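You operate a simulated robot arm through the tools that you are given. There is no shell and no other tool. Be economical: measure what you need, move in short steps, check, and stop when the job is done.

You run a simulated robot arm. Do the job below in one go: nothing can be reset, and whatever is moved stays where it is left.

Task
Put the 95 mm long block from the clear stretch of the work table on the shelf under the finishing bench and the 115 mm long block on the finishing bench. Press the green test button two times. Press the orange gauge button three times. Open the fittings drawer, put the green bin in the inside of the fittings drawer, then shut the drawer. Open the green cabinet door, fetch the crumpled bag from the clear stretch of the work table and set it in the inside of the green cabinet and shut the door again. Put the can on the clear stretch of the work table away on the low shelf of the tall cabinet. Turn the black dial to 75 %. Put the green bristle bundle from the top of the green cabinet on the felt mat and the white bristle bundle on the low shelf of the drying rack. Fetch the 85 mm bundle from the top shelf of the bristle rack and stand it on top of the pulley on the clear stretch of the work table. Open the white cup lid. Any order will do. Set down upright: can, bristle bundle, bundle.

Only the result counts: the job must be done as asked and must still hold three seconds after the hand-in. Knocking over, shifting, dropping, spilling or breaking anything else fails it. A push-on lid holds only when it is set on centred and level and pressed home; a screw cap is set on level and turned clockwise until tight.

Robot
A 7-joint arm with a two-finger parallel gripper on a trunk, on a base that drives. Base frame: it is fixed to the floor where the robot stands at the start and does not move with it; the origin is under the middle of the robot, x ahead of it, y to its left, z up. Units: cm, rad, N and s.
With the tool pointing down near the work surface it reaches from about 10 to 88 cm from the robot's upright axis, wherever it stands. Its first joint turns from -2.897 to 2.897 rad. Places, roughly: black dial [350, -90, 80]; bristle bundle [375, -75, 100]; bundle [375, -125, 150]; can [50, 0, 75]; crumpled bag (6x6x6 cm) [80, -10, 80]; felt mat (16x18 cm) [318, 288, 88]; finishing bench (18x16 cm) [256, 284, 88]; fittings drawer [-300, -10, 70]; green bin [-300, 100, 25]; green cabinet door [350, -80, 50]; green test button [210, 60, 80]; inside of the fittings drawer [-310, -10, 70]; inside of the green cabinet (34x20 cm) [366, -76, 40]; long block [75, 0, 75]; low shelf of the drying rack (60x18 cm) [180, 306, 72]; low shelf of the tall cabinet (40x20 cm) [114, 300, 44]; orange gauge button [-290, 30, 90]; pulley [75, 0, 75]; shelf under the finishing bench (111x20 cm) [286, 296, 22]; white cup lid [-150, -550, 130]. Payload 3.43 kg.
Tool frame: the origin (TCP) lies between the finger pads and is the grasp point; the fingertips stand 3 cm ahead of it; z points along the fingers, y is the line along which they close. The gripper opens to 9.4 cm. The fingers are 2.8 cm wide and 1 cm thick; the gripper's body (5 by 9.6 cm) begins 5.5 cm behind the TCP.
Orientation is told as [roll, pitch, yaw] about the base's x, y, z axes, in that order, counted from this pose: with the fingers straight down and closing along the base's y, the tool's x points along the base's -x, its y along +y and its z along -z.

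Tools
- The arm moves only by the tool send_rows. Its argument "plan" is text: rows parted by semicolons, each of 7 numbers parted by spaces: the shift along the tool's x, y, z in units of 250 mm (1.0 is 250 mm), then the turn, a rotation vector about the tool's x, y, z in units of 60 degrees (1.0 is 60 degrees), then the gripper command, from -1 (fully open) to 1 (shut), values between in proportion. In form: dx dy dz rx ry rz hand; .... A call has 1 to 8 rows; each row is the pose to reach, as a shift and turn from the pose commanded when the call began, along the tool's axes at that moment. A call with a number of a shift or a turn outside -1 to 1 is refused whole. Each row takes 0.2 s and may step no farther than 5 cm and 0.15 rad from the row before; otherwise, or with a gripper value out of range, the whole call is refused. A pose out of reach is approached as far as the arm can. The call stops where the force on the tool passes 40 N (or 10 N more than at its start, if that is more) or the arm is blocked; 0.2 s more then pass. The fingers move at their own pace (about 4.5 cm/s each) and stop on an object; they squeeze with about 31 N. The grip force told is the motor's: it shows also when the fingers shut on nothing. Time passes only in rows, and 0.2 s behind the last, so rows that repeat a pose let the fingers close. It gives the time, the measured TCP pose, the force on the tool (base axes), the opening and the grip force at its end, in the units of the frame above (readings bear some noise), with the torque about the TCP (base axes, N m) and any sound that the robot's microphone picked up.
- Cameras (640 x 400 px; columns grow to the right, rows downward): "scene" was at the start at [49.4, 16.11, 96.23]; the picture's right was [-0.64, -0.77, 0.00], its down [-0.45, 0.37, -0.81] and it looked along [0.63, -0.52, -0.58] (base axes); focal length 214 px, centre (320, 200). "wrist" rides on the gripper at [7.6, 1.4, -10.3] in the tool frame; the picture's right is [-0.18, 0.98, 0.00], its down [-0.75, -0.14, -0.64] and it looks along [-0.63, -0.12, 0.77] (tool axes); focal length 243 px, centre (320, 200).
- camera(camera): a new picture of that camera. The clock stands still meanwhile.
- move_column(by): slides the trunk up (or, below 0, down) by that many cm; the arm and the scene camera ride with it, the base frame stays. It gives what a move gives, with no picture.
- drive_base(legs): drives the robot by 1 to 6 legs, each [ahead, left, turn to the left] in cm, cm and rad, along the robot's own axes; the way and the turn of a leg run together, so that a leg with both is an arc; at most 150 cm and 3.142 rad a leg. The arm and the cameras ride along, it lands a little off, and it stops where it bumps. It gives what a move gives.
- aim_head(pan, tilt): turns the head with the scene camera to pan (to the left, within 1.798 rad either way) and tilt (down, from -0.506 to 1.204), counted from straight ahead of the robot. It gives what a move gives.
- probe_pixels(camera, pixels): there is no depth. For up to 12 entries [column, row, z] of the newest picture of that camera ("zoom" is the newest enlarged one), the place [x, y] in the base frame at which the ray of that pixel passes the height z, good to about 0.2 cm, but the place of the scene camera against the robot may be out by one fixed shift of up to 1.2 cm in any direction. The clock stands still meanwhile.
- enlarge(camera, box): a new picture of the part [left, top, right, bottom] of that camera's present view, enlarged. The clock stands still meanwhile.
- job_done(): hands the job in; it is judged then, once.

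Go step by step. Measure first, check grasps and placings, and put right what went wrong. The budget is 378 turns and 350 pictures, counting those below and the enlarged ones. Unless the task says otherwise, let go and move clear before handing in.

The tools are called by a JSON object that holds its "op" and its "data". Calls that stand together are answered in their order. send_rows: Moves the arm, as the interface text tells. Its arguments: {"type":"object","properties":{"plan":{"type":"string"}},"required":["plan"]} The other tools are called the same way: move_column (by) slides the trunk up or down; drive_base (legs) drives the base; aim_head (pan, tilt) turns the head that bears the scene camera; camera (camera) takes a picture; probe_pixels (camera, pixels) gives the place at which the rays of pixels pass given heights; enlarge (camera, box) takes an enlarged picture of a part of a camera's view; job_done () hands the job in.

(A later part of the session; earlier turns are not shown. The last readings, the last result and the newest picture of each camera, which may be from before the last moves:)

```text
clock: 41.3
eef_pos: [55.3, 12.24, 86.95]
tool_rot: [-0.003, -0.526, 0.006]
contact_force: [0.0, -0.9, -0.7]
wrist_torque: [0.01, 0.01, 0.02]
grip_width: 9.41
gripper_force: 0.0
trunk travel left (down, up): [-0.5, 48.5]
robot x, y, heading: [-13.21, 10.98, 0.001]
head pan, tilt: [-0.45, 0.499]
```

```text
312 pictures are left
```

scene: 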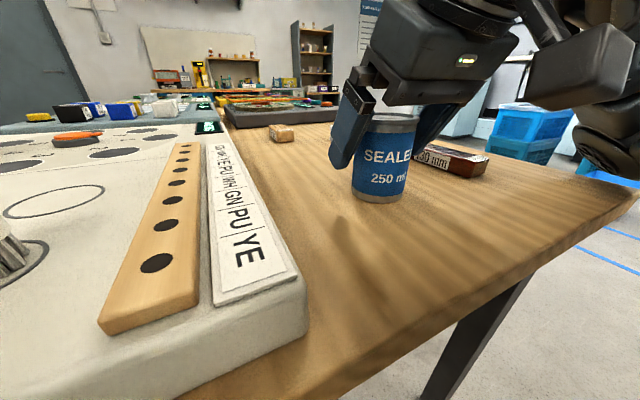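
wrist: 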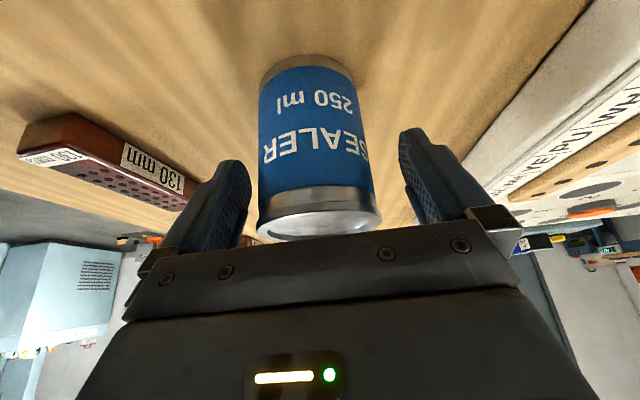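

The can is centred between the fingers, slightly ahead and lower than the TCP. I go 1 cm forward, 2 cm down and close.

{"op": "send_rows", "data": {"plan": "0.003 0 0.045 0 0 0 -1; 0.005 0 0.089 0 0 0 -1; 0.005 0 0.089 0 0 0 1; 0.005 0 0.089 0 0 0 1; 0.005 0 0.089 0 0 0 1; 0.005 0 0.089 0 0 0 1"}}

{"op": "camera", "data": {"camera": "wrist"}}

```text
clock: 42.7
eef_pos: [56.29, 12.42, 86.44]
tool_rot: [-0.043, -0.551, 0.034]
contact_force: [4.6, 0.3, 6.3]
wrist_torque: [0.25, -0.26, -0.13]
grip_width: 6.82
gripper_force: 30.9
trunk travel left (down, up): [-0.5, 48.5]
robot x, y, heading: [-12.89, 11.16, -0.001]
head pan, tilt: [-0.45, 0.499]
```

```text
311 pictures are left
```

wrist: 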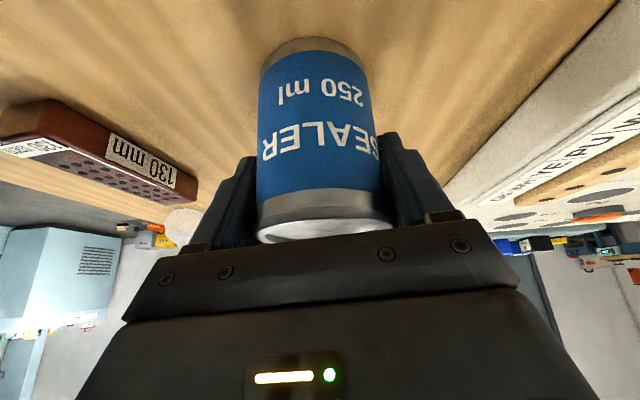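

Gripped at 6.8 cm but with slight contact pressing (z 86.4, roll −0.04). I open, lift 1.5 cm and regrip cleanly.

{"op": "send_rows", "data": {"plan": "0 0 0 0 0 0 -1; 0 0 0 0 0 0 -1; -0.03 0 -0.052 0 0 0 -1; -0.03 0 -0.052 0 0 0 -1; -0.03 0 -0.052 0 0 0 -1"}}

{"op": "send_rows", "data": {"plan": "0 0 0 0 0 0 1; 0 0 0 0 0 0 1; 0 0 0 0 0 0 1; 0 0 0 0 0 0 1; 0 0 0 0 0 0 1; 0 0 0 0 0 0 1"}}

{"op": "camera", "data": {"camera": "wrist"}}

```text
clock: 43.9
eef_pos: [56.2, 12.03, 86.92]
tool_rot: [-0.021, -0.538, 0.012]
contact_force: [0.0, -0.6, -0.1]
wrist_torque: [0.03, 0.01, -0.01]
grip_width: 9.39
gripper_force: 0.1
trunk travel left (down, up): [-0.5, 48.5]
robot x, y, heading: [-12.82, 11.41, 0.006]
head pan, tilt: [-0.45, 0.499]
```

```text
clock: 45.3
eef_pos: [56.2, 12.03, 86.8]
tool_rot: [-0.024, -0.537, 0.012]
contact_force: [-0.1, -0.4, -0.3]
wrist_torque: [-0.04, 0.0, 0.01]
grip_width: 6.72
gripper_force: 31.3
trunk travel left (down, up): [-0.5, 48.5]
robot x, y, heading: [-13.32, 11.22, -0.001]
head pan, tilt: [-0.45, 0.499]
```

```text
310 pictures are left
```

wrist: 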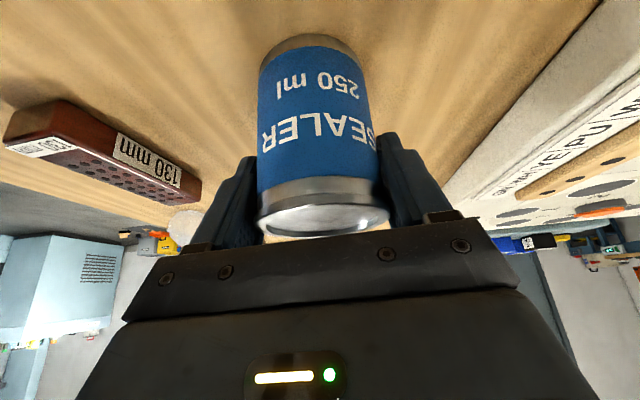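

Clean grip at 6.7 cm with no side load. I lift straight up.

{"op": "send_rows", "data": {"plan": "-0.08 0 -0.14 0 0 0 1; -0.16 0 -0.28 0 0 0 1; -0.24 0 -0.4 0 0 0 1; -0.32 0 -0.53 0 0 0 1; -0.32 0 -0.53 0 0 0 1"}}

{"op": "camera", "data": {"camera": "scene"}}

{"op": "camera", "data": {"camera": "wrist"}}

```text
clock: 46.5
eef_pos: [56.9, 12.21, 101.4]
tool_rot: [0.0, -0.521, 0.001]
contact_force: [-0.5, 0.0, -3.4]
wrist_torque: [0.01, 0.01, -0.01]
grip_width: 6.74
gripper_force: 31.1
trunk travel left (down, up): [-0.5, 48.5]
robot x, y, heading: [-12.88, 11.44, 0.005]
head pan, tilt: [-0.45, 0.499]
```

```text
309 pictures are left
```

scene: 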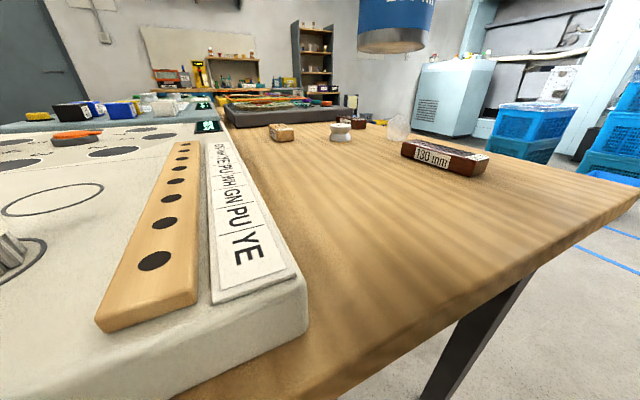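

```text
308 pictures are left
```

wrist: 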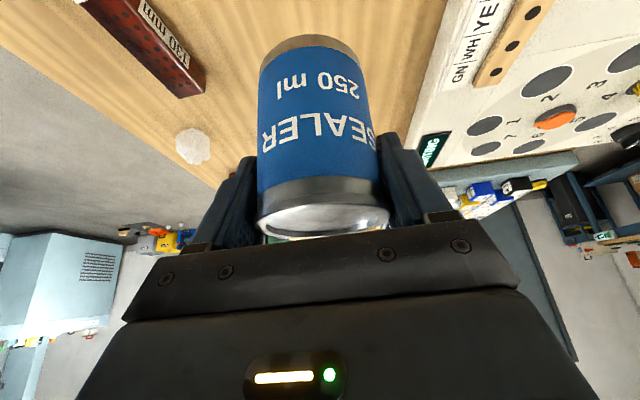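

The can is held (3.4 N). I raise the trunk so the load clears the stations, then drive left around the table.

{"op": "move_column", "data": {"by": 30}}

{"op": "drive_base", "data": {"legs": [[6, 0, 0], [0, 145, 0]]}}

{"op": "aim_head", "data": {"pan": 0.9, "tilt": 0.45}}

{"op": "camera", "data": {"camera": "scene"}}

```text
clock: 49.5
eef_pos: [56.9, 12.29, 131.45]
tool_rot: [0.001, -0.522, 0.002]
contact_force: [0.1, -0.4, -3.4]
wrist_torque: [0.0, 0.0, -0.05]
grip_width: 6.73
gripper_force: 30.7
trunk travel left (down, up): [-30.5, 18.5]
robot x, y, heading: [-12.93, 11.15, -0.004]
head pan, tilt: [-0.45, 0.499]
```

```text
clock: 57.4
eef_pos: [62.96, 159.85, 131.43]
tool_rot: [-0.001, -0.523, 0.002]
contact_force: [-0.3, -0.6, -3.0]
wrist_torque: [-0.02, -0.03, 0.01]
grip_width: 6.72
gripper_force: 31.1
trunk travel left (down, up): [-30.5, 18.5]
robot x, y, heading: [-7.18, 159.3, -0.005]
head pan, tilt: [-0.45, 0.499]
```

```text
clock: 58.9
eef_pos: [62.86, 159.82, 131.41]
tool_rot: [0.001, -0.521, 0.002]
contact_force: [1.1, -0.5, -2.9]
wrist_torque: [-0.03, 0.01, 0.02]
grip_width: 6.72
gripper_force: 31.3
trunk travel left (down, up): [-30.5, 18.5]
robot x, y, heading: [-7.09, 159.18, 0.001]
head pan, tilt: [0.901, 0.45]
```

```text
307 pictures are left
```

scene: 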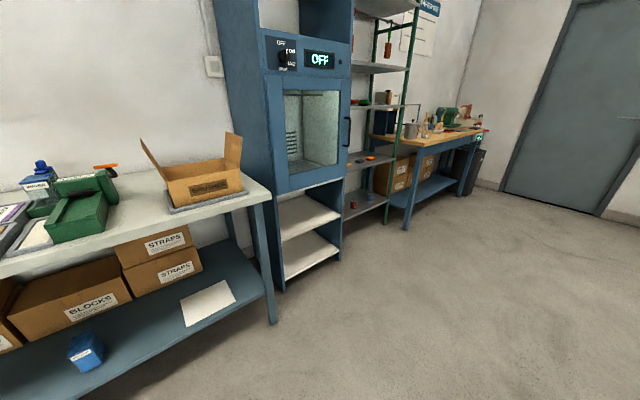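

The tall cabinet shows two open white shelves beneath the oven (rows ~215 and ~250). I probe to identify which is z=44.

{"op": "enlarge", "data": {"camera": "scene", "box": [200, 140, 440, 300]}}

{"op": "probe_pixels", "data": {"camera": "scene", "pixels": [[280, 290, 0], [342, 258, 0], [277, 240, 44], [340, 213, 44], [285, 280, 15], [340, 247, 15], [274, 192, 70], [348, 176, 70], [406, 230, 0]]}}

```text
2.50 times, centred on (320, 220) of scene
```

zoom: 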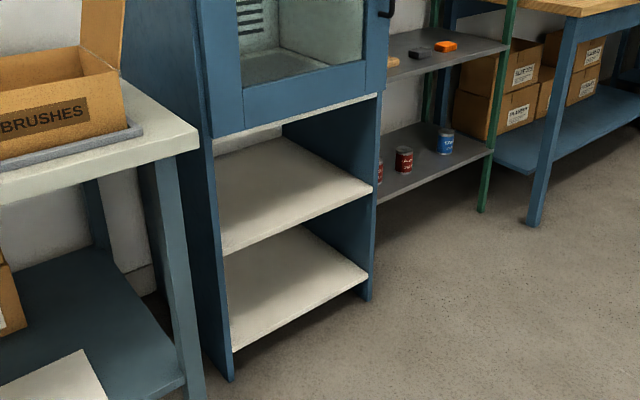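

```text
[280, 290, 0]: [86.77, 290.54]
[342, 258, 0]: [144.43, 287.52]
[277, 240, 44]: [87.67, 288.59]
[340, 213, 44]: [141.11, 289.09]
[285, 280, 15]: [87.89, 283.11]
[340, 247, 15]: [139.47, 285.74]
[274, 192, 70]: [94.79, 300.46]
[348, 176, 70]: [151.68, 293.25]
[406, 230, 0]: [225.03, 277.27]
```

The shelf at z=44 is the upper of the two (front edge y≈289, x 88–141, ~30 cm clearance). I turn left and drive to face it.

{"op": "drive_base", "data": {"legs": [[0, 0, 1.571], [0, -121, 0], [30, 0, 0]]}}

{"op": "move_column", "data": {"by": -30}}

{"op": "aim_head", "data": {"pan": -0.3, "tilt": 0.5}}

{"op": "camera", "data": {"camera": "scene"}}

{"op": "camera", "data": {"camera": "wrist"}}

```text
clock: 70.5
eef_pos: [113.11, 259.55, 131.5]
tool_rot: [-0.001, -0.522, 1.575]
contact_force: [-0.4, -0.2, -2.8]
wrist_torque: [0.06, 0.0, 0.01]
grip_width: 6.73
gripper_force: 30.6
trunk travel left (down, up): [-30.5, 18.5]
robot x, y, heading: [114.51, 189.61, 1.577]
head pan, tilt: [0.901, 0.45]
```

```text
clock: 73.5
eef_pos: [113.06, 259.63, 101.47]
tool_rot: [0.001, -0.52, 1.576]
contact_force: [0.3, 0.4, -3.8]
wrist_torque: [0.03, -0.03, -0.01]
grip_width: 6.7
gripper_force: 30.9
trunk travel left (down, up): [-0.5, 48.5]
robot x, y, heading: [114.45, 189.79, 1.574]
head pan, tilt: [0.901, 0.45]
```

```text
clock: 74.9
eef_pos: [112.98, 259.52, 101.46]
tool_rot: [0.003, -0.523, 1.577]
contact_force: [-0.5, -0.5, -2.8]
wrist_torque: [0.05, 0.02, 0.0]
grip_width: 6.7
gripper_force: 31.3
trunk travel left (down, up): [-0.5, 48.5]
robot x, y, heading: [114.77, 189.85, 1.572]
head pan, tilt: [-0.3, 0.499]
```

```text
305 pictures are left
```

scene: 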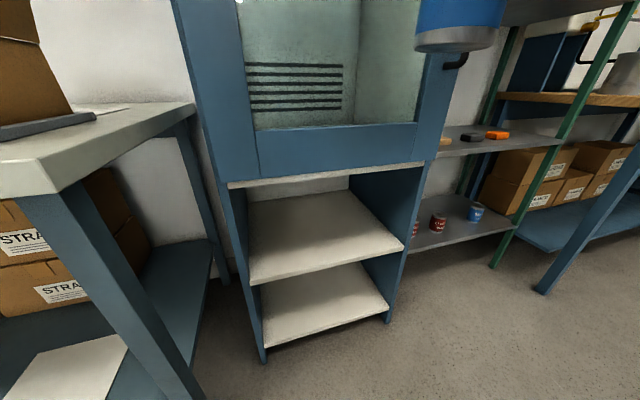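

```text
304 pictures are left
```

wrist: 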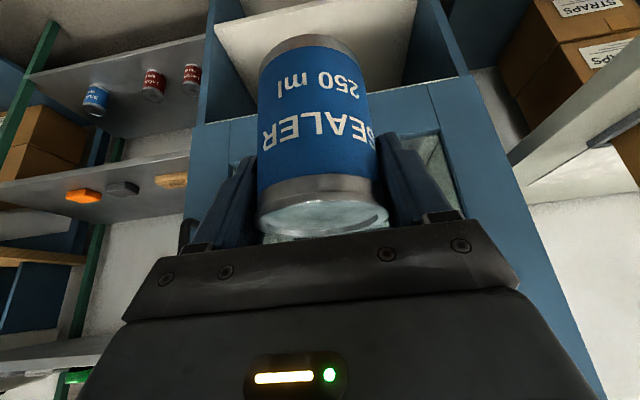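

The shelf is right ahead. I probe its edges (front 250,285 / 403,250; oven bottom 230,187 / 423,165) then start lowering the can in front.

{"op": "probe_pixels", "data": {"camera": "scene", "pixels": [[250, 281, 44], [403, 247, 44], [250, 210, 44], [230, 187, 75], [423, 165, 75], [350, 192, 44]]}}

{"op": "send_rows", "data": {"plan": "0.1 0 0.173 0 0 0 1; 0.2 0 0.346 0 0 0 1; 0.3 0 0.52 0 0 0 1; 0.4 0 0.693 0 0 0 1; 0.5 0 0.866 0 0 0 1"}}

```text
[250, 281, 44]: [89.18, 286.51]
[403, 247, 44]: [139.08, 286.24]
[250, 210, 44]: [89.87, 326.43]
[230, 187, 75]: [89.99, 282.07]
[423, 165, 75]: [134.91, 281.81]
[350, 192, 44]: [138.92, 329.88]
```

```text
refused: row 3 steps farther than a row can; nothing moved
```

{"op": "send_rows", "data": {"plan": "0.095 0 0.165 0 0 0 1; 0.19 0 0.33 0 0 0 1; 0.285 0 0.495 0 0 0 1; 0.38 0 0.66 0 0 0 1; 0.475 0 0.825 0 0 0 1; 0.57 0 0.99 0 0 0 1; 0.57 0 0.99 0 0 0 1"}}

{"op": "camera", "data": {"camera": "scene"}}

```text
clock: 76.5
eef_pos: [113.23, 259.84, 72.57]
tool_rot: [-0.001, -0.52, 1.574]
contact_force: [-0.1, 0.2, -2.7]
wrist_torque: [0.01, -0.02, 0.01]
grip_width: 6.69
gripper_force: 31.4
out of reach, approached as far as the arm can: row 6, 7
trunk travel left (down, up): [-0.5, 48.5]
robot x, y, heading: [114.52, 189.54, 1.573]
head pan, tilt: [-0.3, 0.499]
```

```text
303 pictures are left
```

scene: 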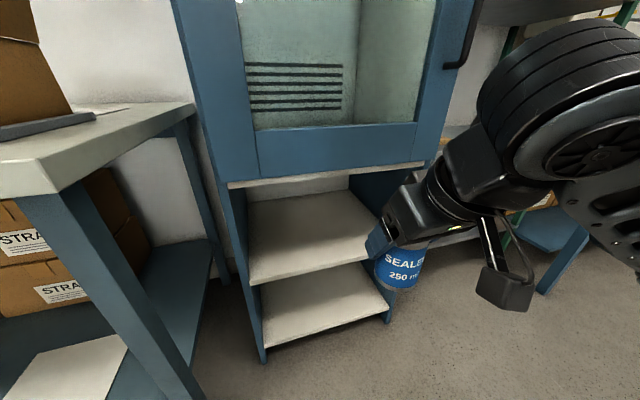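

At its limit at this distance; farther out the limit relaxes. I extend 12 cm forward then go lower.

{"op": "send_rows", "data": {"plan": "-0.139 0 0.08 0 0 0 1; -0.277 0 0.16 0 0 0 1; -0.416 0 0.239 0 0 0 1; -0.36 0 0.35 0 0 0 1; -0.3 0 0.45 0 0 0 1; -0.24 0 0.55 0 0 0 1; -0.24 0 0.55 0 0 0 1"}}

{"op": "camera", "data": {"camera": "scene"}}

```text
clock: 78.1
eef_pos: [112.81, 271.9, 63.93]
tool_rot: [0.0, -0.521, 1.576]
contact_force: [0.2, 0.5, -2.7]
wrist_torque: [0.0, -0.01, 0.02]
grip_width: 6.71
gripper_force: 31.4
trunk travel left (down, up): [-0.5, 48.5]
robot x, y, heading: [114.28, 189.9, 1.574]
head pan, tilt: [-0.3, 0.499]
```

```text
302 pictures are left
```

scene: 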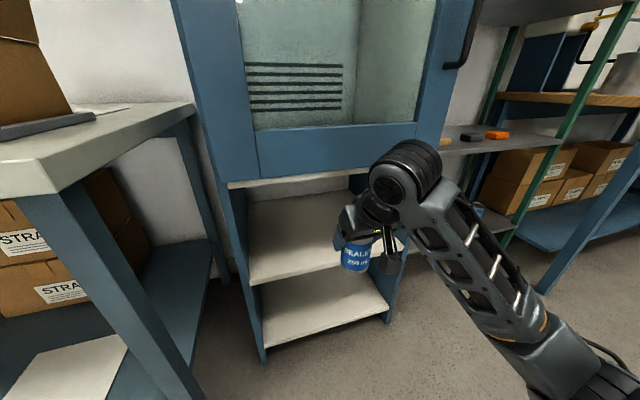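

Good pose. I lower to z≈54 in front of the shelf opening, then drive ahead 23 cm to insert the can over the front part of the shelf.

{"op": "send_rows", "data": {"plan": "0.06 0 0.105 0 0 0 1; 0.12 0 0.21 0 0 0 1; 0.19 0 0.33 0 0 0 1; 0.19 0 0.33 0 0 0 1"}}

{"op": "drive_base", "data": {"legs": [[12, 0, 0]]}}

{"op": "camera", "data": {"camera": "scene"}}

{"op": "camera", "data": {"camera": "wrist"}}

```text
clock: 79.1
eef_pos: [113.04, 272.0, 54.27]
tool_rot: [0.0, -0.522, 1.575]
contact_force: [0.7, 0.0, -2.7]
wrist_torque: [0.02, -0.01, -0.04]
grip_width: 6.74
gripper_force: 31.2
trunk travel left (down, up): [-0.5, 48.5]
robot x, y, heading: [114.3, 189.25, 1.575]
head pan, tilt: [-0.3, 0.499]
```

```text
clock: 80.3
eef_pos: [113.01, 283.96, 54.4]
tool_rot: [0.0, -0.52, 1.576]
contact_force: [0.5, 0.1, -3.0]
wrist_torque: [-0.01, -0.03, -0.01]
grip_width: 6.7
gripper_force: 30.6
trunk travel left (down, up): [-0.5, 48.5]
robot x, y, heading: [113.87, 201.52, 1.573]
head pan, tilt: [-0.3, 0.499]
```

```text
301 pictures are left
```

scene: 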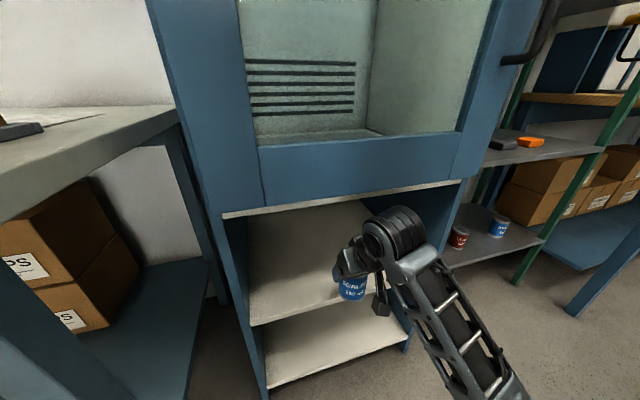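

```text
300 pictures are left
```

wrist: 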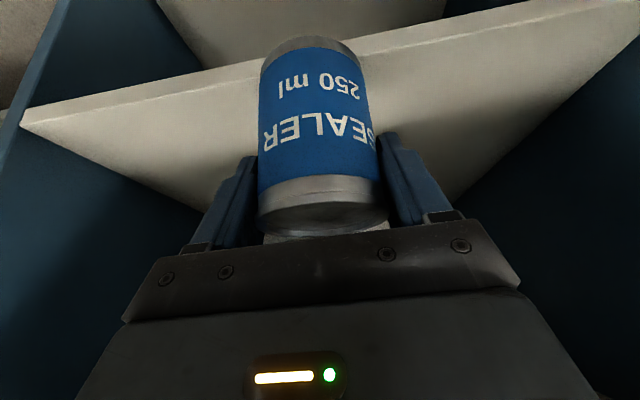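

{"op": "probe_pixels", "data": {"camera": "wrist", "pixels": [[22, 122, 44], [200, 80, 44], [420, 45, 44], [600, 5, 44], [200, 210, 44]]}}

{"op": "drive_base", "data": {"legs": [[12, 0, 0]]}}

{"op": "camera", "data": {"camera": "scene"}}

{"op": "camera", "data": {"camera": "wrist"}}

```text
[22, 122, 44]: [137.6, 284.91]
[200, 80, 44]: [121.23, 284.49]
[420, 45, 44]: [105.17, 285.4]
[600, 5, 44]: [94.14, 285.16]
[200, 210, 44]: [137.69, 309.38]
```

```text
clock: 81.4
eef_pos: [112.32, 290.44, 54.26]
tool_rot: [0.032, -0.53, 1.554]
contact_force: [-0.3, -0.3, -3.8]
wrist_torque: [0.03, 0.01, -0.01]
grip_width: 6.71
gripper_force: 30.9
trunk travel left (down, up): [-0.5, 48.5]
robot x, y, heading: [114.56, 209.11, 1.57]
head pan, tilt: [-0.3, 0.499]
stopped in leg 1: the robot was blocked; the commanded pose is now the measured one
```

```text
299 pictures are left
```

scene: 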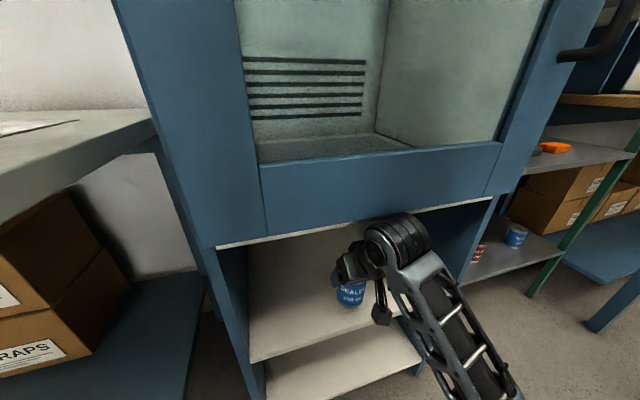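

```text
298 pictures are left
```

wrist: 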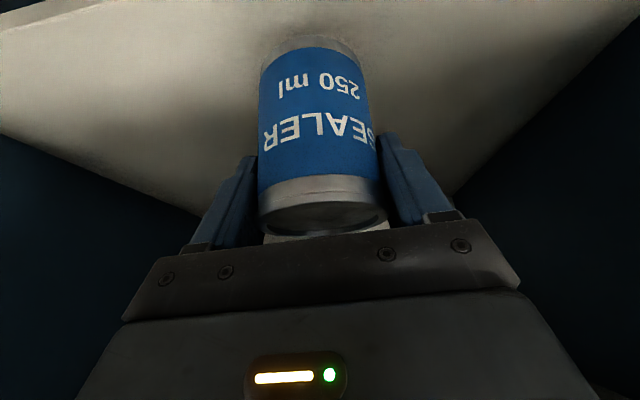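

The base was blocked with the hand at y=290 (wrist touching the oven's lower edge, likely). I back 2 cm, straighten, and lower 3.5 cm to free the wrist.

{"op": "drive_base", "data": {"legs": [[-2, 0, 0]]}}

{"op": "send_rows", "data": {"plan": "0.035 0 0.06 0.02 0.0086 -0.017 1; 0.07 0 0.12 0.02 0.0086 -0.017 1; 0.07 0 0.12 0.02 0.0086 -0.017 1"}}

{"op": "camera", "data": {"camera": "wrist"}}

{"op": "camera", "data": {"camera": "scene"}}

```text
clock: 82.2
eef_pos: [112.55, 288.6, 54.29]
tool_rot: [0.031, -0.532, 1.557]
contact_force: [-0.3, -0.3, -3.4]
wrist_torque: [0.0, 0.01, 0.06]
grip_width: 6.7
gripper_force: 30.9
trunk travel left (down, up): [-0.5, 48.5]
robot x, y, heading: [114.34, 207.19, 1.572]
head pan, tilt: [-0.3, 0.499]
```

```text
clock: 83.0
eef_pos: [112.41, 288.82, 50.96]
tool_rot: [0.002, -0.528, 1.58]
contact_force: [-4.3, -3.4, 18.1]
wrist_torque: [-0.15, -0.28, -0.02]
grip_width: 6.69
gripper_force: 30.5
trunk travel left (down, up): [-0.5, 48.5]
robot x, y, heading: [114.38, 207.27, 1.57]
head pan, tilt: [-0.3, 0.499]
```

```text
297 pictures are left
```

wrist: 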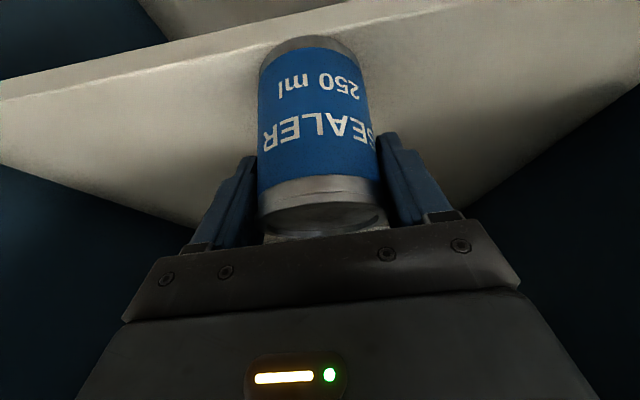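

```text
296 pictures are left
```

scene: 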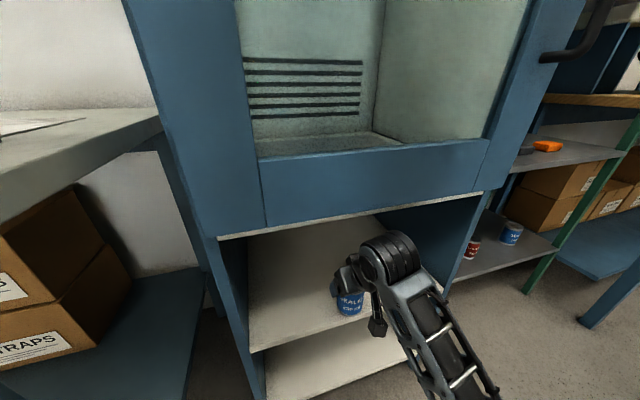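

The can touched the shelf at TCP z≈51 (so its base is 6.8 cm below the TCP; the work table is thus ≈z 80). I lift 0.8 cm, push 6.5 cm inward, and see.

{"op": "send_rows", "data": {"plan": "-0.02 0 -0.035 0 0 0 1; -0.1 0 0.01 0 0 0 1; -0.18 0 0.055 0 0 0 1; -0.245 0 0.095 0 0 0 1; -0.245 0 0.095 0 0 0 1"}}

{"op": "camera", "data": {"camera": "wrist"}}

```text
clock: 84.2
eef_pos: [112.08, 292.97, 51.82]
tool_rot: [0.022, -0.533, 1.562]
contact_force: [-0.2, -0.4, -3.2]
wrist_torque: [-0.02, 0.05, 0.03]
grip_width: 6.72
gripper_force: 31.4
trunk travel left (down, up): [-0.5, 48.5]
robot x, y, heading: [114.43, 206.96, 1.575]
head pan, tilt: [-0.3, 0.499]
```

```text
295 pictures are left
```

wrist: 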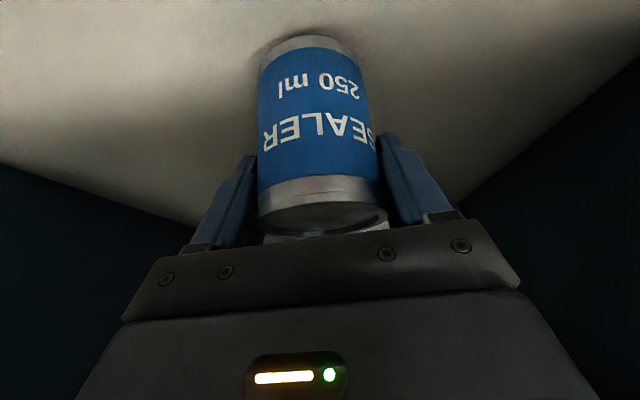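

The hand is at y=293, lightly deflected again. The can now stands well on the shelf area; I ease the command back, lower to contact and open.

{"op": "send_rows", "data": {"plan": "0.06 0 -0.03 0 0 0 1; 0.075 0 -0.02 0 0 0 1; 0.09 0 -0.005 0 0 0 1; 0.1 0 0.012 0 0 0 1; 0.1 0 0.012 0 0 0 1"}}

{"op": "camera", "data": {"camera": "wrist"}}

```text
clock: 85.4
eef_pos: [112.52, 293.22, 50.74]
tool_rot: [0.0, -0.53, 1.58]
contact_force: [-3.2, 4.6, 28.3]
wrist_torque: [0.22, -0.15, 0.15]
grip_width: 6.73
gripper_force: 31.3
trunk travel left (down, up): [-0.5, 48.5]
robot x, y, heading: [114.55, 207.23, 1.566]
head pan, tilt: [-0.3, 0.499]
```

```text
294 pictures are left
```

wrist: 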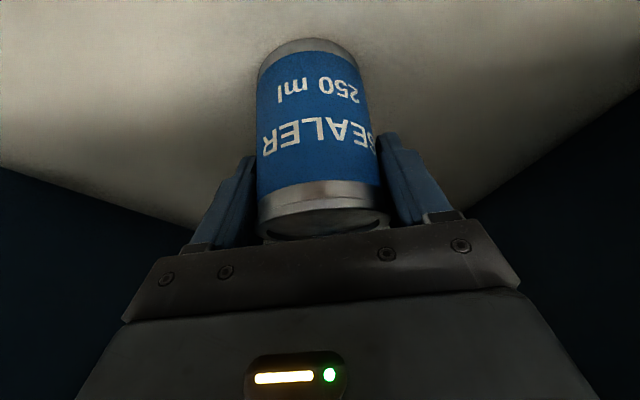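

Can is set flat with downward contact. I ease up slightly, open, and withdraw.

{"op": "send_rows", "data": {"plan": "-0.004 0 -0.007 0 0 0 1; -0.004 0 -0.007 0 0 0 -1; -0.004 0 -0.007 0 0 0 -1; -0.004 0 -0.007 0 0 0 -1; -0.02 0 -0.03 0 0 0 -1"}}

{"op": "drive_base", "data": {"legs": [[-20, 0, 0]]}}

{"op": "camera", "data": {"camera": "wrist"}}

{"op": "camera", "data": {"camera": "scene"}}

```text
clock: 86.6
eef_pos: [112.32, 293.21, 51.22]
tool_rot: [0.001, -0.525, 1.579]
contact_force: [0.6, 0.0, -0.3]
wrist_torque: [0.03, -0.01, 0.01]
grip_width: 9.42
gripper_force: 0.1
trunk travel left (down, up): [-0.5, 48.5]
robot x, y, heading: [114.28, 207.2, 1.571]
head pan, tilt: [-0.3, 0.499]
```

```text
clock: 88.2
eef_pos: [112.33, 273.11, 51.24]
tool_rot: [-0.001, -0.524, 1.578]
contact_force: [0.1, 0.2, -0.3]
wrist_torque: [-0.01, 0.0, 0.01]
grip_width: 9.38
gripper_force: 0.0
trunk travel left (down, up): [-0.5, 48.5]
robot x, y, heading: [114.4, 187.19, 1.574]
head pan, tilt: [-0.3, 0.499]
```

```text
293 pictures are left
```

wrist: 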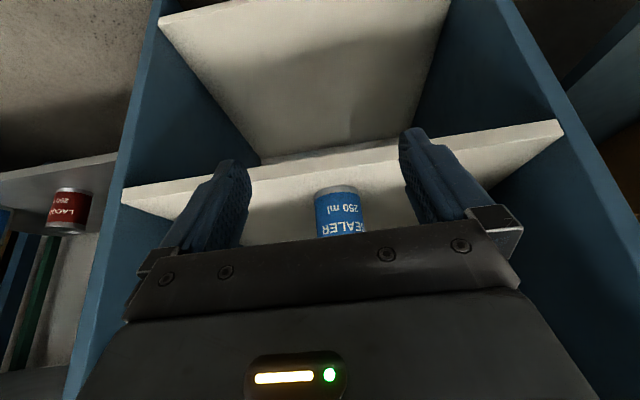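

```text
292 pictures are left
```

scene: 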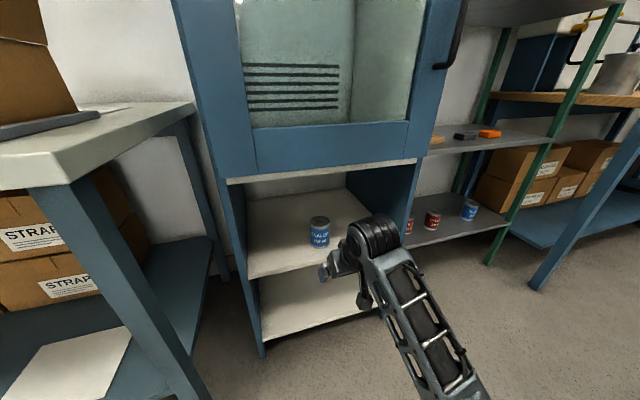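

The can stands upright on the shelf (wrist: 338,210). I raise the arm to a travel pose and survey the drying rack, finishing bench and felt mat from here.

{"op": "send_rows", "data": {"plan": "-0.08 0 -0.138 0 0 0 -1; -0.16 0 -0.277 0 0 0 -1; -0.24 0 -0.415 0 0 0 -1; -0.32 0 -0.553 0 0 0 -1; -0.4 0 -0.692 0 0 0 -1; -0.48 0 -0.83 0 0 0 -1"}}

{"op": "send_rows", "data": {"plan": "-0.01 0 -0.178 0 0 0 -1; -0.02 0 -0.357 0 0 0 -1; -0.03 0 -0.535 0 0 0 -1; -0.04 0 -0.714 0 0 0 -1; -0.054 0 -0.892 0 0 0 -1; -0.054 0 -0.892 0 0 0 -1"}}

{"op": "drive_base", "data": {"legs": [[0, -110, 0]]}}

{"op": "aim_head", "data": {"pan": -0.3, "tilt": 0.35}}

{"op": "camera", "data": {"camera": "scene"}}

{"op": "aim_head", "data": {"pan": 0.7, "tilt": 0.35}}

{"op": "camera", "data": {"camera": "scene"}}

```text
clock: 89.6
eef_pos: [112.24, 272.96, 75.38]
tool_rot: [-0.002, -0.523, 1.575]
contact_force: [0.0, 0.2, 0.0]
wrist_torque: [0.01, 0.01, 0.0]
grip_width: 9.41
gripper_force: 0.1
trunk travel left (down, up): [-0.5, 48.5]
robot x, y, heading: [113.93, 187.38, 1.572]
head pan, tilt: [-0.3, 0.499]
```

```text
clock: 91.0
eef_pos: [112.49, 262.96, 95.26]
tool_rot: [0.0, -0.522, 1.578]
contact_force: [-0.2, 0.3, 0.5]
wrist_torque: [0.01, -0.02, 0.01]
grip_width: 9.4
gripper_force: 0.0
trunk travel left (down, up): [-0.5, 48.5]
robot x, y, heading: [114.49, 187.24, 1.574]
head pan, tilt: [-0.3, 0.499]
```

```text
clock: 96.8
eef_pos: [225.68, 262.76, 95.26]
tool_rot: [-0.001, -0.523, 1.576]
contact_force: [0.2, -0.4, 0.0]
wrist_torque: [0.0, 0.0, 0.02]
grip_width: 9.39
gripper_force: 0.2
trunk travel left (down, up): [-0.5, 48.5]
robot x, y, heading: [227.28, 187.27, 1.565]
head pan, tilt: [-0.3, 0.499]
```

```text
clock: 97.5
eef_pos: [225.69, 262.75, 95.21]
tool_rot: [0.001, -0.523, 1.574]
contact_force: [-0.7, 0.3, 0.1]
wrist_torque: [0.0, 0.01, 0.03]
grip_width: 9.39
gripper_force: 0.1
trunk travel left (down, up): [-0.5, 48.5]
robot x, y, heading: [227.37, 187.09, 1.566]
head pan, tilt: [-0.3, 0.351]
```

```text
291 pictures are left
```

scene: 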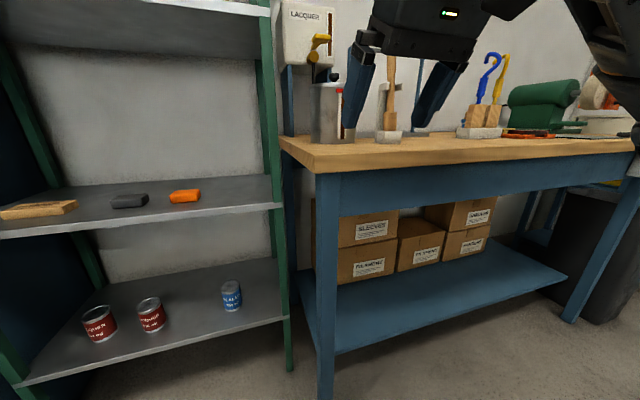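

```text
clock: 98.8
eef_pos: [225.69, 262.68, 95.29]
tool_rot: [0.001, -0.523, 1.574]
contact_force: [0.1, 0.2, -1.4]
wrist_torque: [-0.02, -0.02, 0.03]
grip_width: 9.39
gripper_force: 0.1
trunk travel left (down, up): [-0.5, 48.5]
robot x, y, heading: [227.3, 186.81, 1.566]
head pan, tilt: [0.7, 0.351]
```

```text
290 pictures are left
```

scene: 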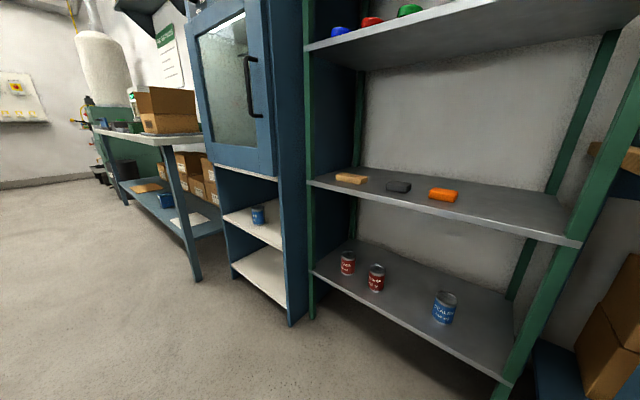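

I raise the trunk to view the bench top and felt mat from above, and probe rack/bench positions.

{"op": "move_column", "data": {"by": 25}}

{"op": "aim_head", "data": {"pan": -0.55, "tilt": 0.6}}

{"op": "camera", "data": {"camera": "scene"}}

{"op": "enlarge", "data": {"camera": "scene", "box": [200, 50, 520, 250]}}

```text
clock: 101.3
eef_pos: [225.78, 262.74, 120.27]
tool_rot: [-0.001, -0.523, 1.574]
contact_force: [-1.0, 0.0, -0.2]
wrist_torque: [-0.02, -0.03, -0.01]
grip_width: 9.39
gripper_force: 0.0
trunk travel left (down, up): [-25.5, 23.5]
robot x, y, heading: [227.44, 186.65, 1.564]
head pan, tilt: [0.7, 0.351]
```

```text
clock: 102.8
eef_pos: [225.65, 262.78, 120.22]
tool_rot: [0.002, -0.524, 1.576]
contact_force: [-0.2, 0.2, 0.8]
wrist_torque: [0.0, 0.01, 0.01]
grip_width: 9.43
gripper_force: 0.0
trunk travel left (down, up): [-25.5, 23.5]
robot x, y, heading: [227.38, 187.0, 1.566]
head pan, tilt: [-0.55, 0.6]
```

```text
289 pictures are left
```

scene: 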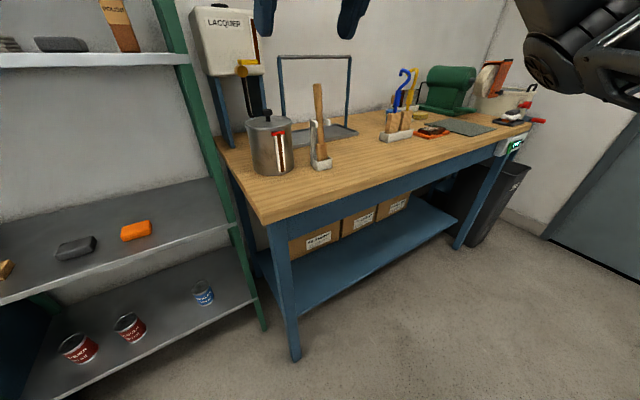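

```text
2.00 times, centred on (360, 150) of scene
```

zoom: 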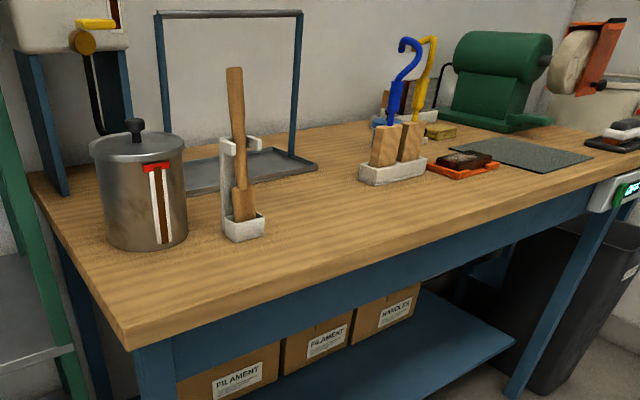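

The felt mat is at zoom (525,152) and the free bench spot lies along the front. I probe these.

{"op": "probe_pixels", "data": {"camera": "zoom", "pixels": [[455, 146, 88], [512, 137, 88], [594, 158, 88], [540, 173, 88], [125, 345, 88], [270, 285, 88], [300, 230, 88], [245, 240, 88], [350, 200, 88], [400, 235, 88], [150, 248, 88], [500, 210, 88]]}}

{"op": "probe_pixels", "data": {"camera": "scene", "pixels": [[290, 300, 22], [450, 225, 22], [390, 200, 22], [300, 240, 22], [250, 290, 72], [240, 225, 72], [0, 297, 72], [290, 262, 22], [118, 235, 72]]}}

```text
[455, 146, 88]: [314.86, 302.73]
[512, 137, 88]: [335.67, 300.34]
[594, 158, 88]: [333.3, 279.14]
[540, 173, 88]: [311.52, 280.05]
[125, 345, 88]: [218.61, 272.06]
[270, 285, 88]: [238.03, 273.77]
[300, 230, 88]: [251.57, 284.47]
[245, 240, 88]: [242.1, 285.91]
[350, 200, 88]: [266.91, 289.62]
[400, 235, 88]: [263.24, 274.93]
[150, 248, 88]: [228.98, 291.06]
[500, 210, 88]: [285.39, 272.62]
```

```text
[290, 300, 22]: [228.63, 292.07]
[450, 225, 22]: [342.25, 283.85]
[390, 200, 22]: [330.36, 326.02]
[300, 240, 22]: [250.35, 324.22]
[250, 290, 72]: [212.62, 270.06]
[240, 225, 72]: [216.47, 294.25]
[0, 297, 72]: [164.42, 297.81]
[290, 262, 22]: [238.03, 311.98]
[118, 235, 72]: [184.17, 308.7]
```

I have the bench geometry. The right (−y) side of the table looks like the best standing place for blocks, bag and pulley; I drive around there keeping heading +y.

{"op": "drive_base", "data": {"legs": [[-22, 150, 0], [0, 80, 0], [-150, 0, 0], [-95, 0, 0]]}}

{"op": "aim_head", "data": {"pan": -1.6, "tilt": 0.4}}

{"op": "camera", "data": {"camera": "scene"}}

{"op": "probe_pixels", "data": {"camera": "scene", "pixels": [[320, 200, 0], [320, 250, 0], [320, 300, 0], [450, 250, 0], [200, 200, 80]]}}

```text
refused: leg 1 is longer than a leg can be; nothing moved
```

```text
clock: 104.1
eef_pos: [225.7, 262.79, 120.19]
tool_rot: [0.0, -0.524, 1.574]
contact_force: [0.0, -1.1, 0.1]
wrist_torque: [0.01, 0.03, -0.01]
grip_width: 9.4
gripper_force: 0.1
trunk travel left (down, up): [-25.5, 23.5]
robot x, y, heading: [227.07, 187.52, 1.568]
head pan, tilt: [-1.6, 0.4]
```

```text
287 pictures are left
```

scene: 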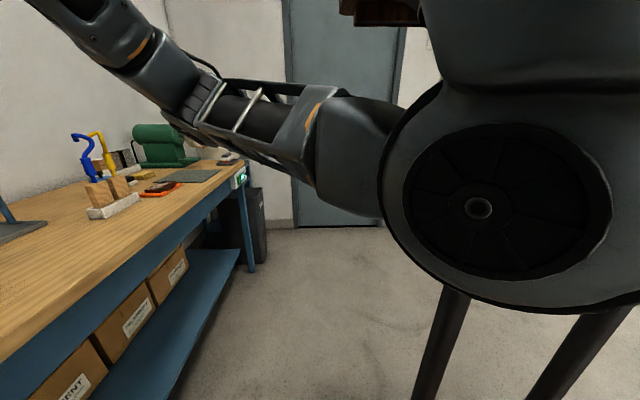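

```text
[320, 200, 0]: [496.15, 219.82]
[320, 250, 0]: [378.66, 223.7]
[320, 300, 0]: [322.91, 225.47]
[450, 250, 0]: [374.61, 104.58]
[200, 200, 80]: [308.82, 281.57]
```

{"op": "drive_base", "data": {"legs": [[-22, 140, 0], [0, 92, 0], [-150, 0, 0], [-95, 0, 0]]}}

{"op": "camera", "data": {"camera": "scene"}}

{"op": "probe_pixels", "data": {"camera": "scene", "pixels": [[100, 250, 80], [320, 250, 0], [320, 300, 0], [450, 250, 0], [200, 200, 80], [200, 300, 0]]}}

```text
clock: 127.2
eef_pos: [-18.3, 5.42, 120.24]
tool_rot: [-0.001, -0.526, 1.534]
contact_force: [0.1, -0.5, 0.6]
wrist_torque: [-0.02, 0.0, -0.02]
grip_width: 9.38
gripper_force: 0.1
trunk travel left (down, up): [-25.5, 23.5]
robot x, y, heading: [-19.82, -70.49, 1.527]
head pan, tilt: [-1.6, 0.4]
```

```text
286 pictures are left
```

scene: 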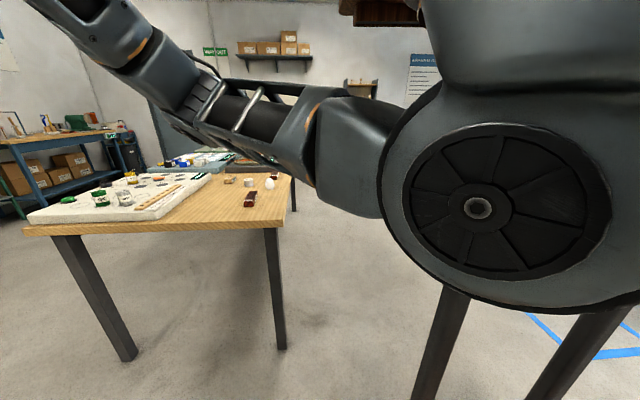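

```text
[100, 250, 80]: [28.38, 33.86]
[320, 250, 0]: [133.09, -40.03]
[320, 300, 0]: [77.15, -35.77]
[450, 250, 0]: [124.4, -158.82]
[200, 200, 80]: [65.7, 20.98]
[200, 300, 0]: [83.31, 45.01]
```

I'm at (−20,−70). I probe the table's right edge before sidestepping along it.

{"op": "probe_pixels", "data": {"camera": "scene", "pixels": [[283, 222, 80], [291, 178, 80], [282, 348, 0], [295, 210, 0], [540, 320, 0], [268, 185, 82], [248, 202, 82]]}}

{"op": "aim_head", "data": {"pan": -1.0, "tilt": 0.5}}

{"op": "camera", "data": {"camera": "scene"}}

```text
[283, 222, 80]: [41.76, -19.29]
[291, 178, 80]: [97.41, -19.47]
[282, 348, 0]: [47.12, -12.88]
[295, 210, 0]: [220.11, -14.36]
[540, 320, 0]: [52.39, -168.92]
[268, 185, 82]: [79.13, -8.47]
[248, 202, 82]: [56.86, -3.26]
```

```text
clock: 128.2
eef_pos: [-18.44, 5.32, 120.21]
tool_rot: [0.0, -0.524, 1.533]
contact_force: [-0.2, -0.3, 0.9]
wrist_torque: [-0.03, -0.01, -0.01]
grip_width: 9.38
gripper_force: 0.0
trunk travel left (down, up): [-25.5, 23.5]
robot x, y, heading: [-19.66, -70.62, 1.529]
head pan, tilt: [-1.0, 0.499]
```

```text
285 pictures are left
```

scene: 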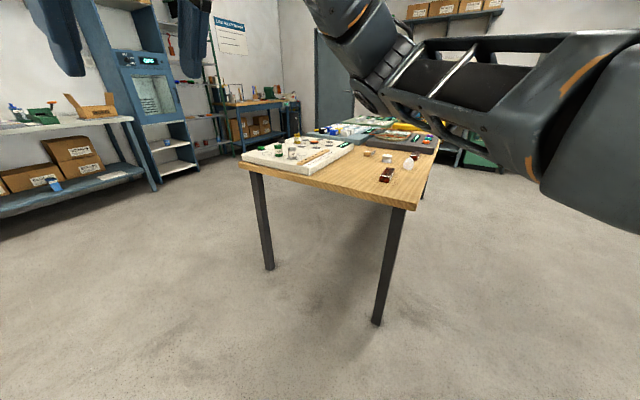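

Table right edge is y≈−19.4. I sidestep right 104 cm to x≈85, then close up to y≈−62.

{"op": "drive_base", "data": {"legs": [[0, 0, 0.044], [0, -102, 0], [8, 0, 0]]}}

{"op": "aim_head", "data": {"pan": 0.0, "tilt": 0.8}}

{"op": "camera", "data": {"camera": "scene"}}

{"op": "camera", "data": {"camera": "wrist"}}

```text
clock: 134.5
eef_pos: [82.51, 12.46, 120.19]
tool_rot: [-0.001, -0.522, 1.561]
contact_force: [0.3, -0.5, -0.8]
wrist_torque: [0.0, 0.02, 0.0]
grip_width: 9.4
gripper_force: 0.2
trunk travel left (down, up): [-25.5, 23.5]
robot x, y, heading: [83.42, -63.32, 1.556]
head pan, tilt: [-1.0, 0.499]
```

```text
clock: 135.8
eef_pos: [82.49, 12.62, 120.21]
tool_rot: [0.001, -0.524, 1.562]
contact_force: [0.1, 0.7, 0.5]
wrist_torque: [-0.01, -0.02, 0.02]
grip_width: 9.37
gripper_force: 0.2
trunk travel left (down, up): [-25.5, 23.5]
robot x, y, heading: [82.97, -63.09, 1.551]
head pan, tilt: [0.0, 0.799]
```

```text
284 pictures are left
```

scene: 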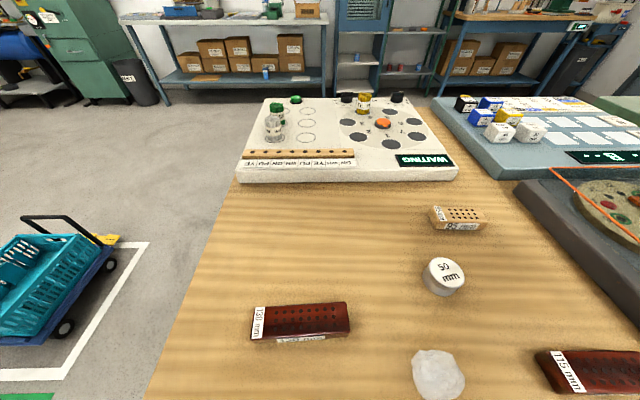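

```text
283 pictures are left
```

wrist: 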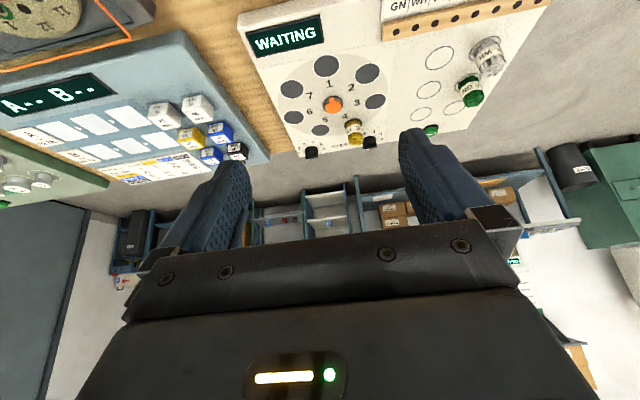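

Excellent overhead view: 95 block (460,216), pulley (443,275), bag (438,372), 115 block (590,372), 130 block (300,320). I probe them at plausible heights.

{"op": "probe_pixels", "data": {"camera": "scene", "pixels": [[433, 227, 80], [487, 228, 80], [432, 207, 83], [478, 207, 83], [486, 220, 83], [442, 270, 83.5], [438, 375, 82], [540, 352, 83], [556, 392, 83], [335, 305, 83], [266, 310, 83], [440, 398, 80]]}}

{"op": "enlarge", "data": {"camera": "scene", "box": [400, 190, 560, 300]}}

```text
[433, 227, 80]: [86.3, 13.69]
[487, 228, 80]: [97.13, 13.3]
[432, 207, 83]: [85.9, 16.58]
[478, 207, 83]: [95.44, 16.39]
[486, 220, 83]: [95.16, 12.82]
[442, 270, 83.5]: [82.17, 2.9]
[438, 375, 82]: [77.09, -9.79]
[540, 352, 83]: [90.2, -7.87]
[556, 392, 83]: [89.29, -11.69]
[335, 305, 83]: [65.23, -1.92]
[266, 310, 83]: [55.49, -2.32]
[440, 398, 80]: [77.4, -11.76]
```

```text
3.64 times, centred on (480, 245) of scene
```

zoom: 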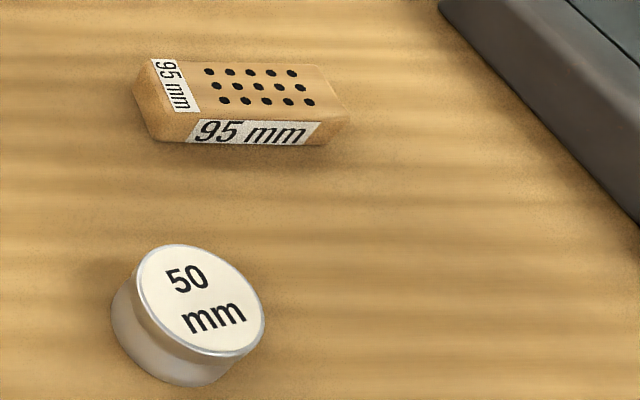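

Block 95: centre ≈(90.8,15), axis along x, top ≈83. I straighten the tool to vertical and turn it so the fingers close along y.

{"op": "send_rows", "data": {"plan": "0 0 0 0 0.125 0 -1; 0 0 0 0 0.25 0 -1; 0 0 0 0 0.375 0 -1; 0 0 0 0 0.5 0 -1; 0 0 0 0 0.5 0 -1"}}

{"op": "send_rows", "data": {"plan": "0 0 0 0 0 0.125 -1; 0 0 0 0 0 0.25 -1; 0 0 0 0 0 0.375 -1; 0 0 0 0 0 0.5 -1; 0 0 0 0 0 0.625 -1; 0 0 0 0 0 0.75 -1; 0 0 0 0 0 0.875 -1; 0 0 0 0 0 1 -1"}}

{"op": "send_rows", "data": {"plan": "0 0 0 0 0 0.125 -1; 0 0 0 0 0 0.25 -1; 0 0 0 0 0 0.375 -1; 0 0 0 0 0 0.49 -1; 0 0 0 0 0 0.49 -1"}}

{"op": "camera", "data": {"camera": "wrist"}}

```text
clock: 137.0
eef_pos: [82.5, 12.55, 120.2]
tool_rot: [0.001, 0.001, 1.562]
contact_force: [-0.6, -0.2, 0.6]
wrist_torque: [0.0, -0.03, 0.0]
grip_width: 9.41
gripper_force: 0.1
trunk travel left (down, up): [-25.5, 23.5]
robot x, y, heading: [82.65, -62.66, 1.557]
head pan, tilt: [0.0, 0.799]
```

```text
clock: 138.8
eef_pos: [82.43, 12.56, 120.19]
tool_rot: [-0.001, 0.002, 0.512]
contact_force: [0.8, -0.2, 0.2]
wrist_torque: [-0.03, 0.0, -0.01]
grip_width: 9.41
gripper_force: 0.0
trunk travel left (down, up): [-25.5, 23.5]
robot x, y, heading: [83.03, -62.94, 1.556]
head pan, tilt: [0.0, 0.799]
```

```text
clock: 140.0
eef_pos: [82.47, 12.49, 120.18]
tool_rot: [0.0, 0.001, 0.002]
contact_force: [-0.7, 0.4, -0.1]
wrist_torque: [0.0, 0.0, 0.02]
grip_width: 9.38
gripper_force: 0.0
trunk travel left (down, up): [-25.5, 23.5]
robot x, y, heading: [83.18, -63.45, 1.554]
head pan, tilt: [0.0, 0.799]
```

```text
281 pictures are left
```

wrist: 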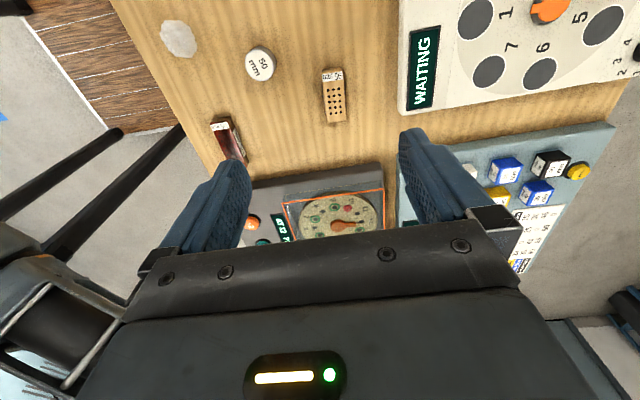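

Orientation is now exactly base-aligned. I probe the objects in this more accurate wrist view.

{"op": "probe_pixels", "data": {"camera": "wrist", "pixels": [[322, 72, 83], [343, 72, 83], [326, 122, 83], [348, 120, 83], [334, 97, 83], [260, 64, 83.5], [178, 40, 82], [212, 124, 83], [230, 120, 83], [230, 143, 83], [247, 160, 83], [407, 110, 84]]}}

{"op": "enlarge", "data": {"camera": "wrist", "box": [140, 0, 400, 180]}}

```text
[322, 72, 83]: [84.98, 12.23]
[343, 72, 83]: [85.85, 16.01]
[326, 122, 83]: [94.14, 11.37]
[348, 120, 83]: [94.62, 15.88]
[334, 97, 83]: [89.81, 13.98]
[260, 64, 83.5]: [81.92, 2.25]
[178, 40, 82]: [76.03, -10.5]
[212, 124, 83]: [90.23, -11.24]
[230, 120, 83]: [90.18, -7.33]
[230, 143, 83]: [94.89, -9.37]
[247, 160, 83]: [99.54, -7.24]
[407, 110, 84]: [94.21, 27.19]
```

```text
2.22 times, centred on (270, 90) of wrist
```

zoom: 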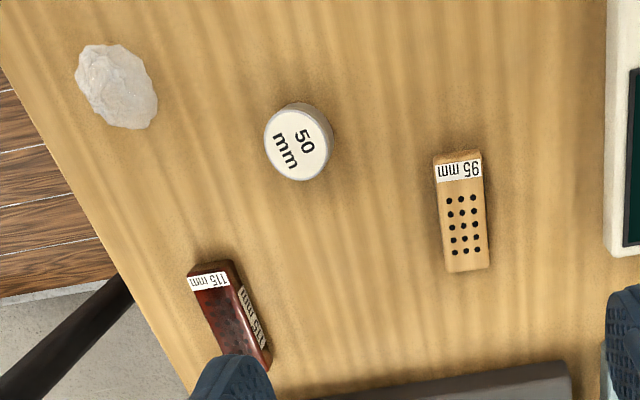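

Block top centre ≈(89.8,14.0). I go down above it to z≈95.

{"op": "send_rows", "data": {"plan": "-0.04 0.01 0.14 0 0 0 -1; -0.09 0.02 0.28 0 0 0 -1; -0.13 0.03 0.42 0 0 0 -1; -0.18 0.04 0.56 0 0 0 -1; -0.22 0.05 0.7 0 0 0 -1; -0.26 0.06 0.85 0 0 0 -1; -0.292 0.06 1 0 0 0 -1; -0.292 0.06 1 0 0 0 -1"}}

{"op": "camera", "data": {"camera": "wrist"}}

```text
clock: 141.8
eef_pos: [89.72, 14.19, 95.24]
tool_rot: [-0.001, 0.001, 0.002]
contact_force: [0.4, 0.3, -0.3]
wrist_torque: [-0.01, -0.01, -0.01]
grip_width: 9.41
gripper_force: 0.2
trunk travel left (down, up): [-25.5, 23.5]
robot x, y, heading: [83.28, -63.31, 1.558]
head pan, tilt: [0.0, 0.799]
```

```text
279 pictures are left
```

wrist: 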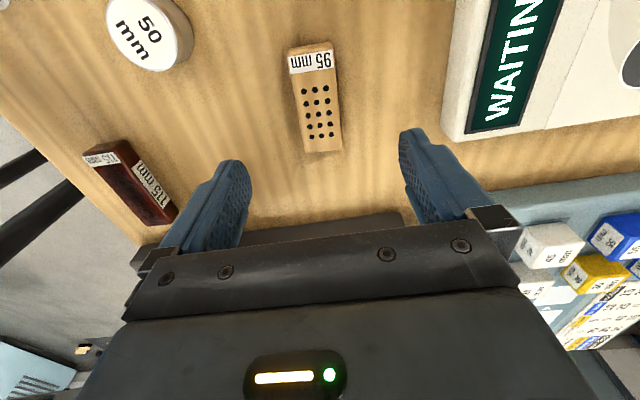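

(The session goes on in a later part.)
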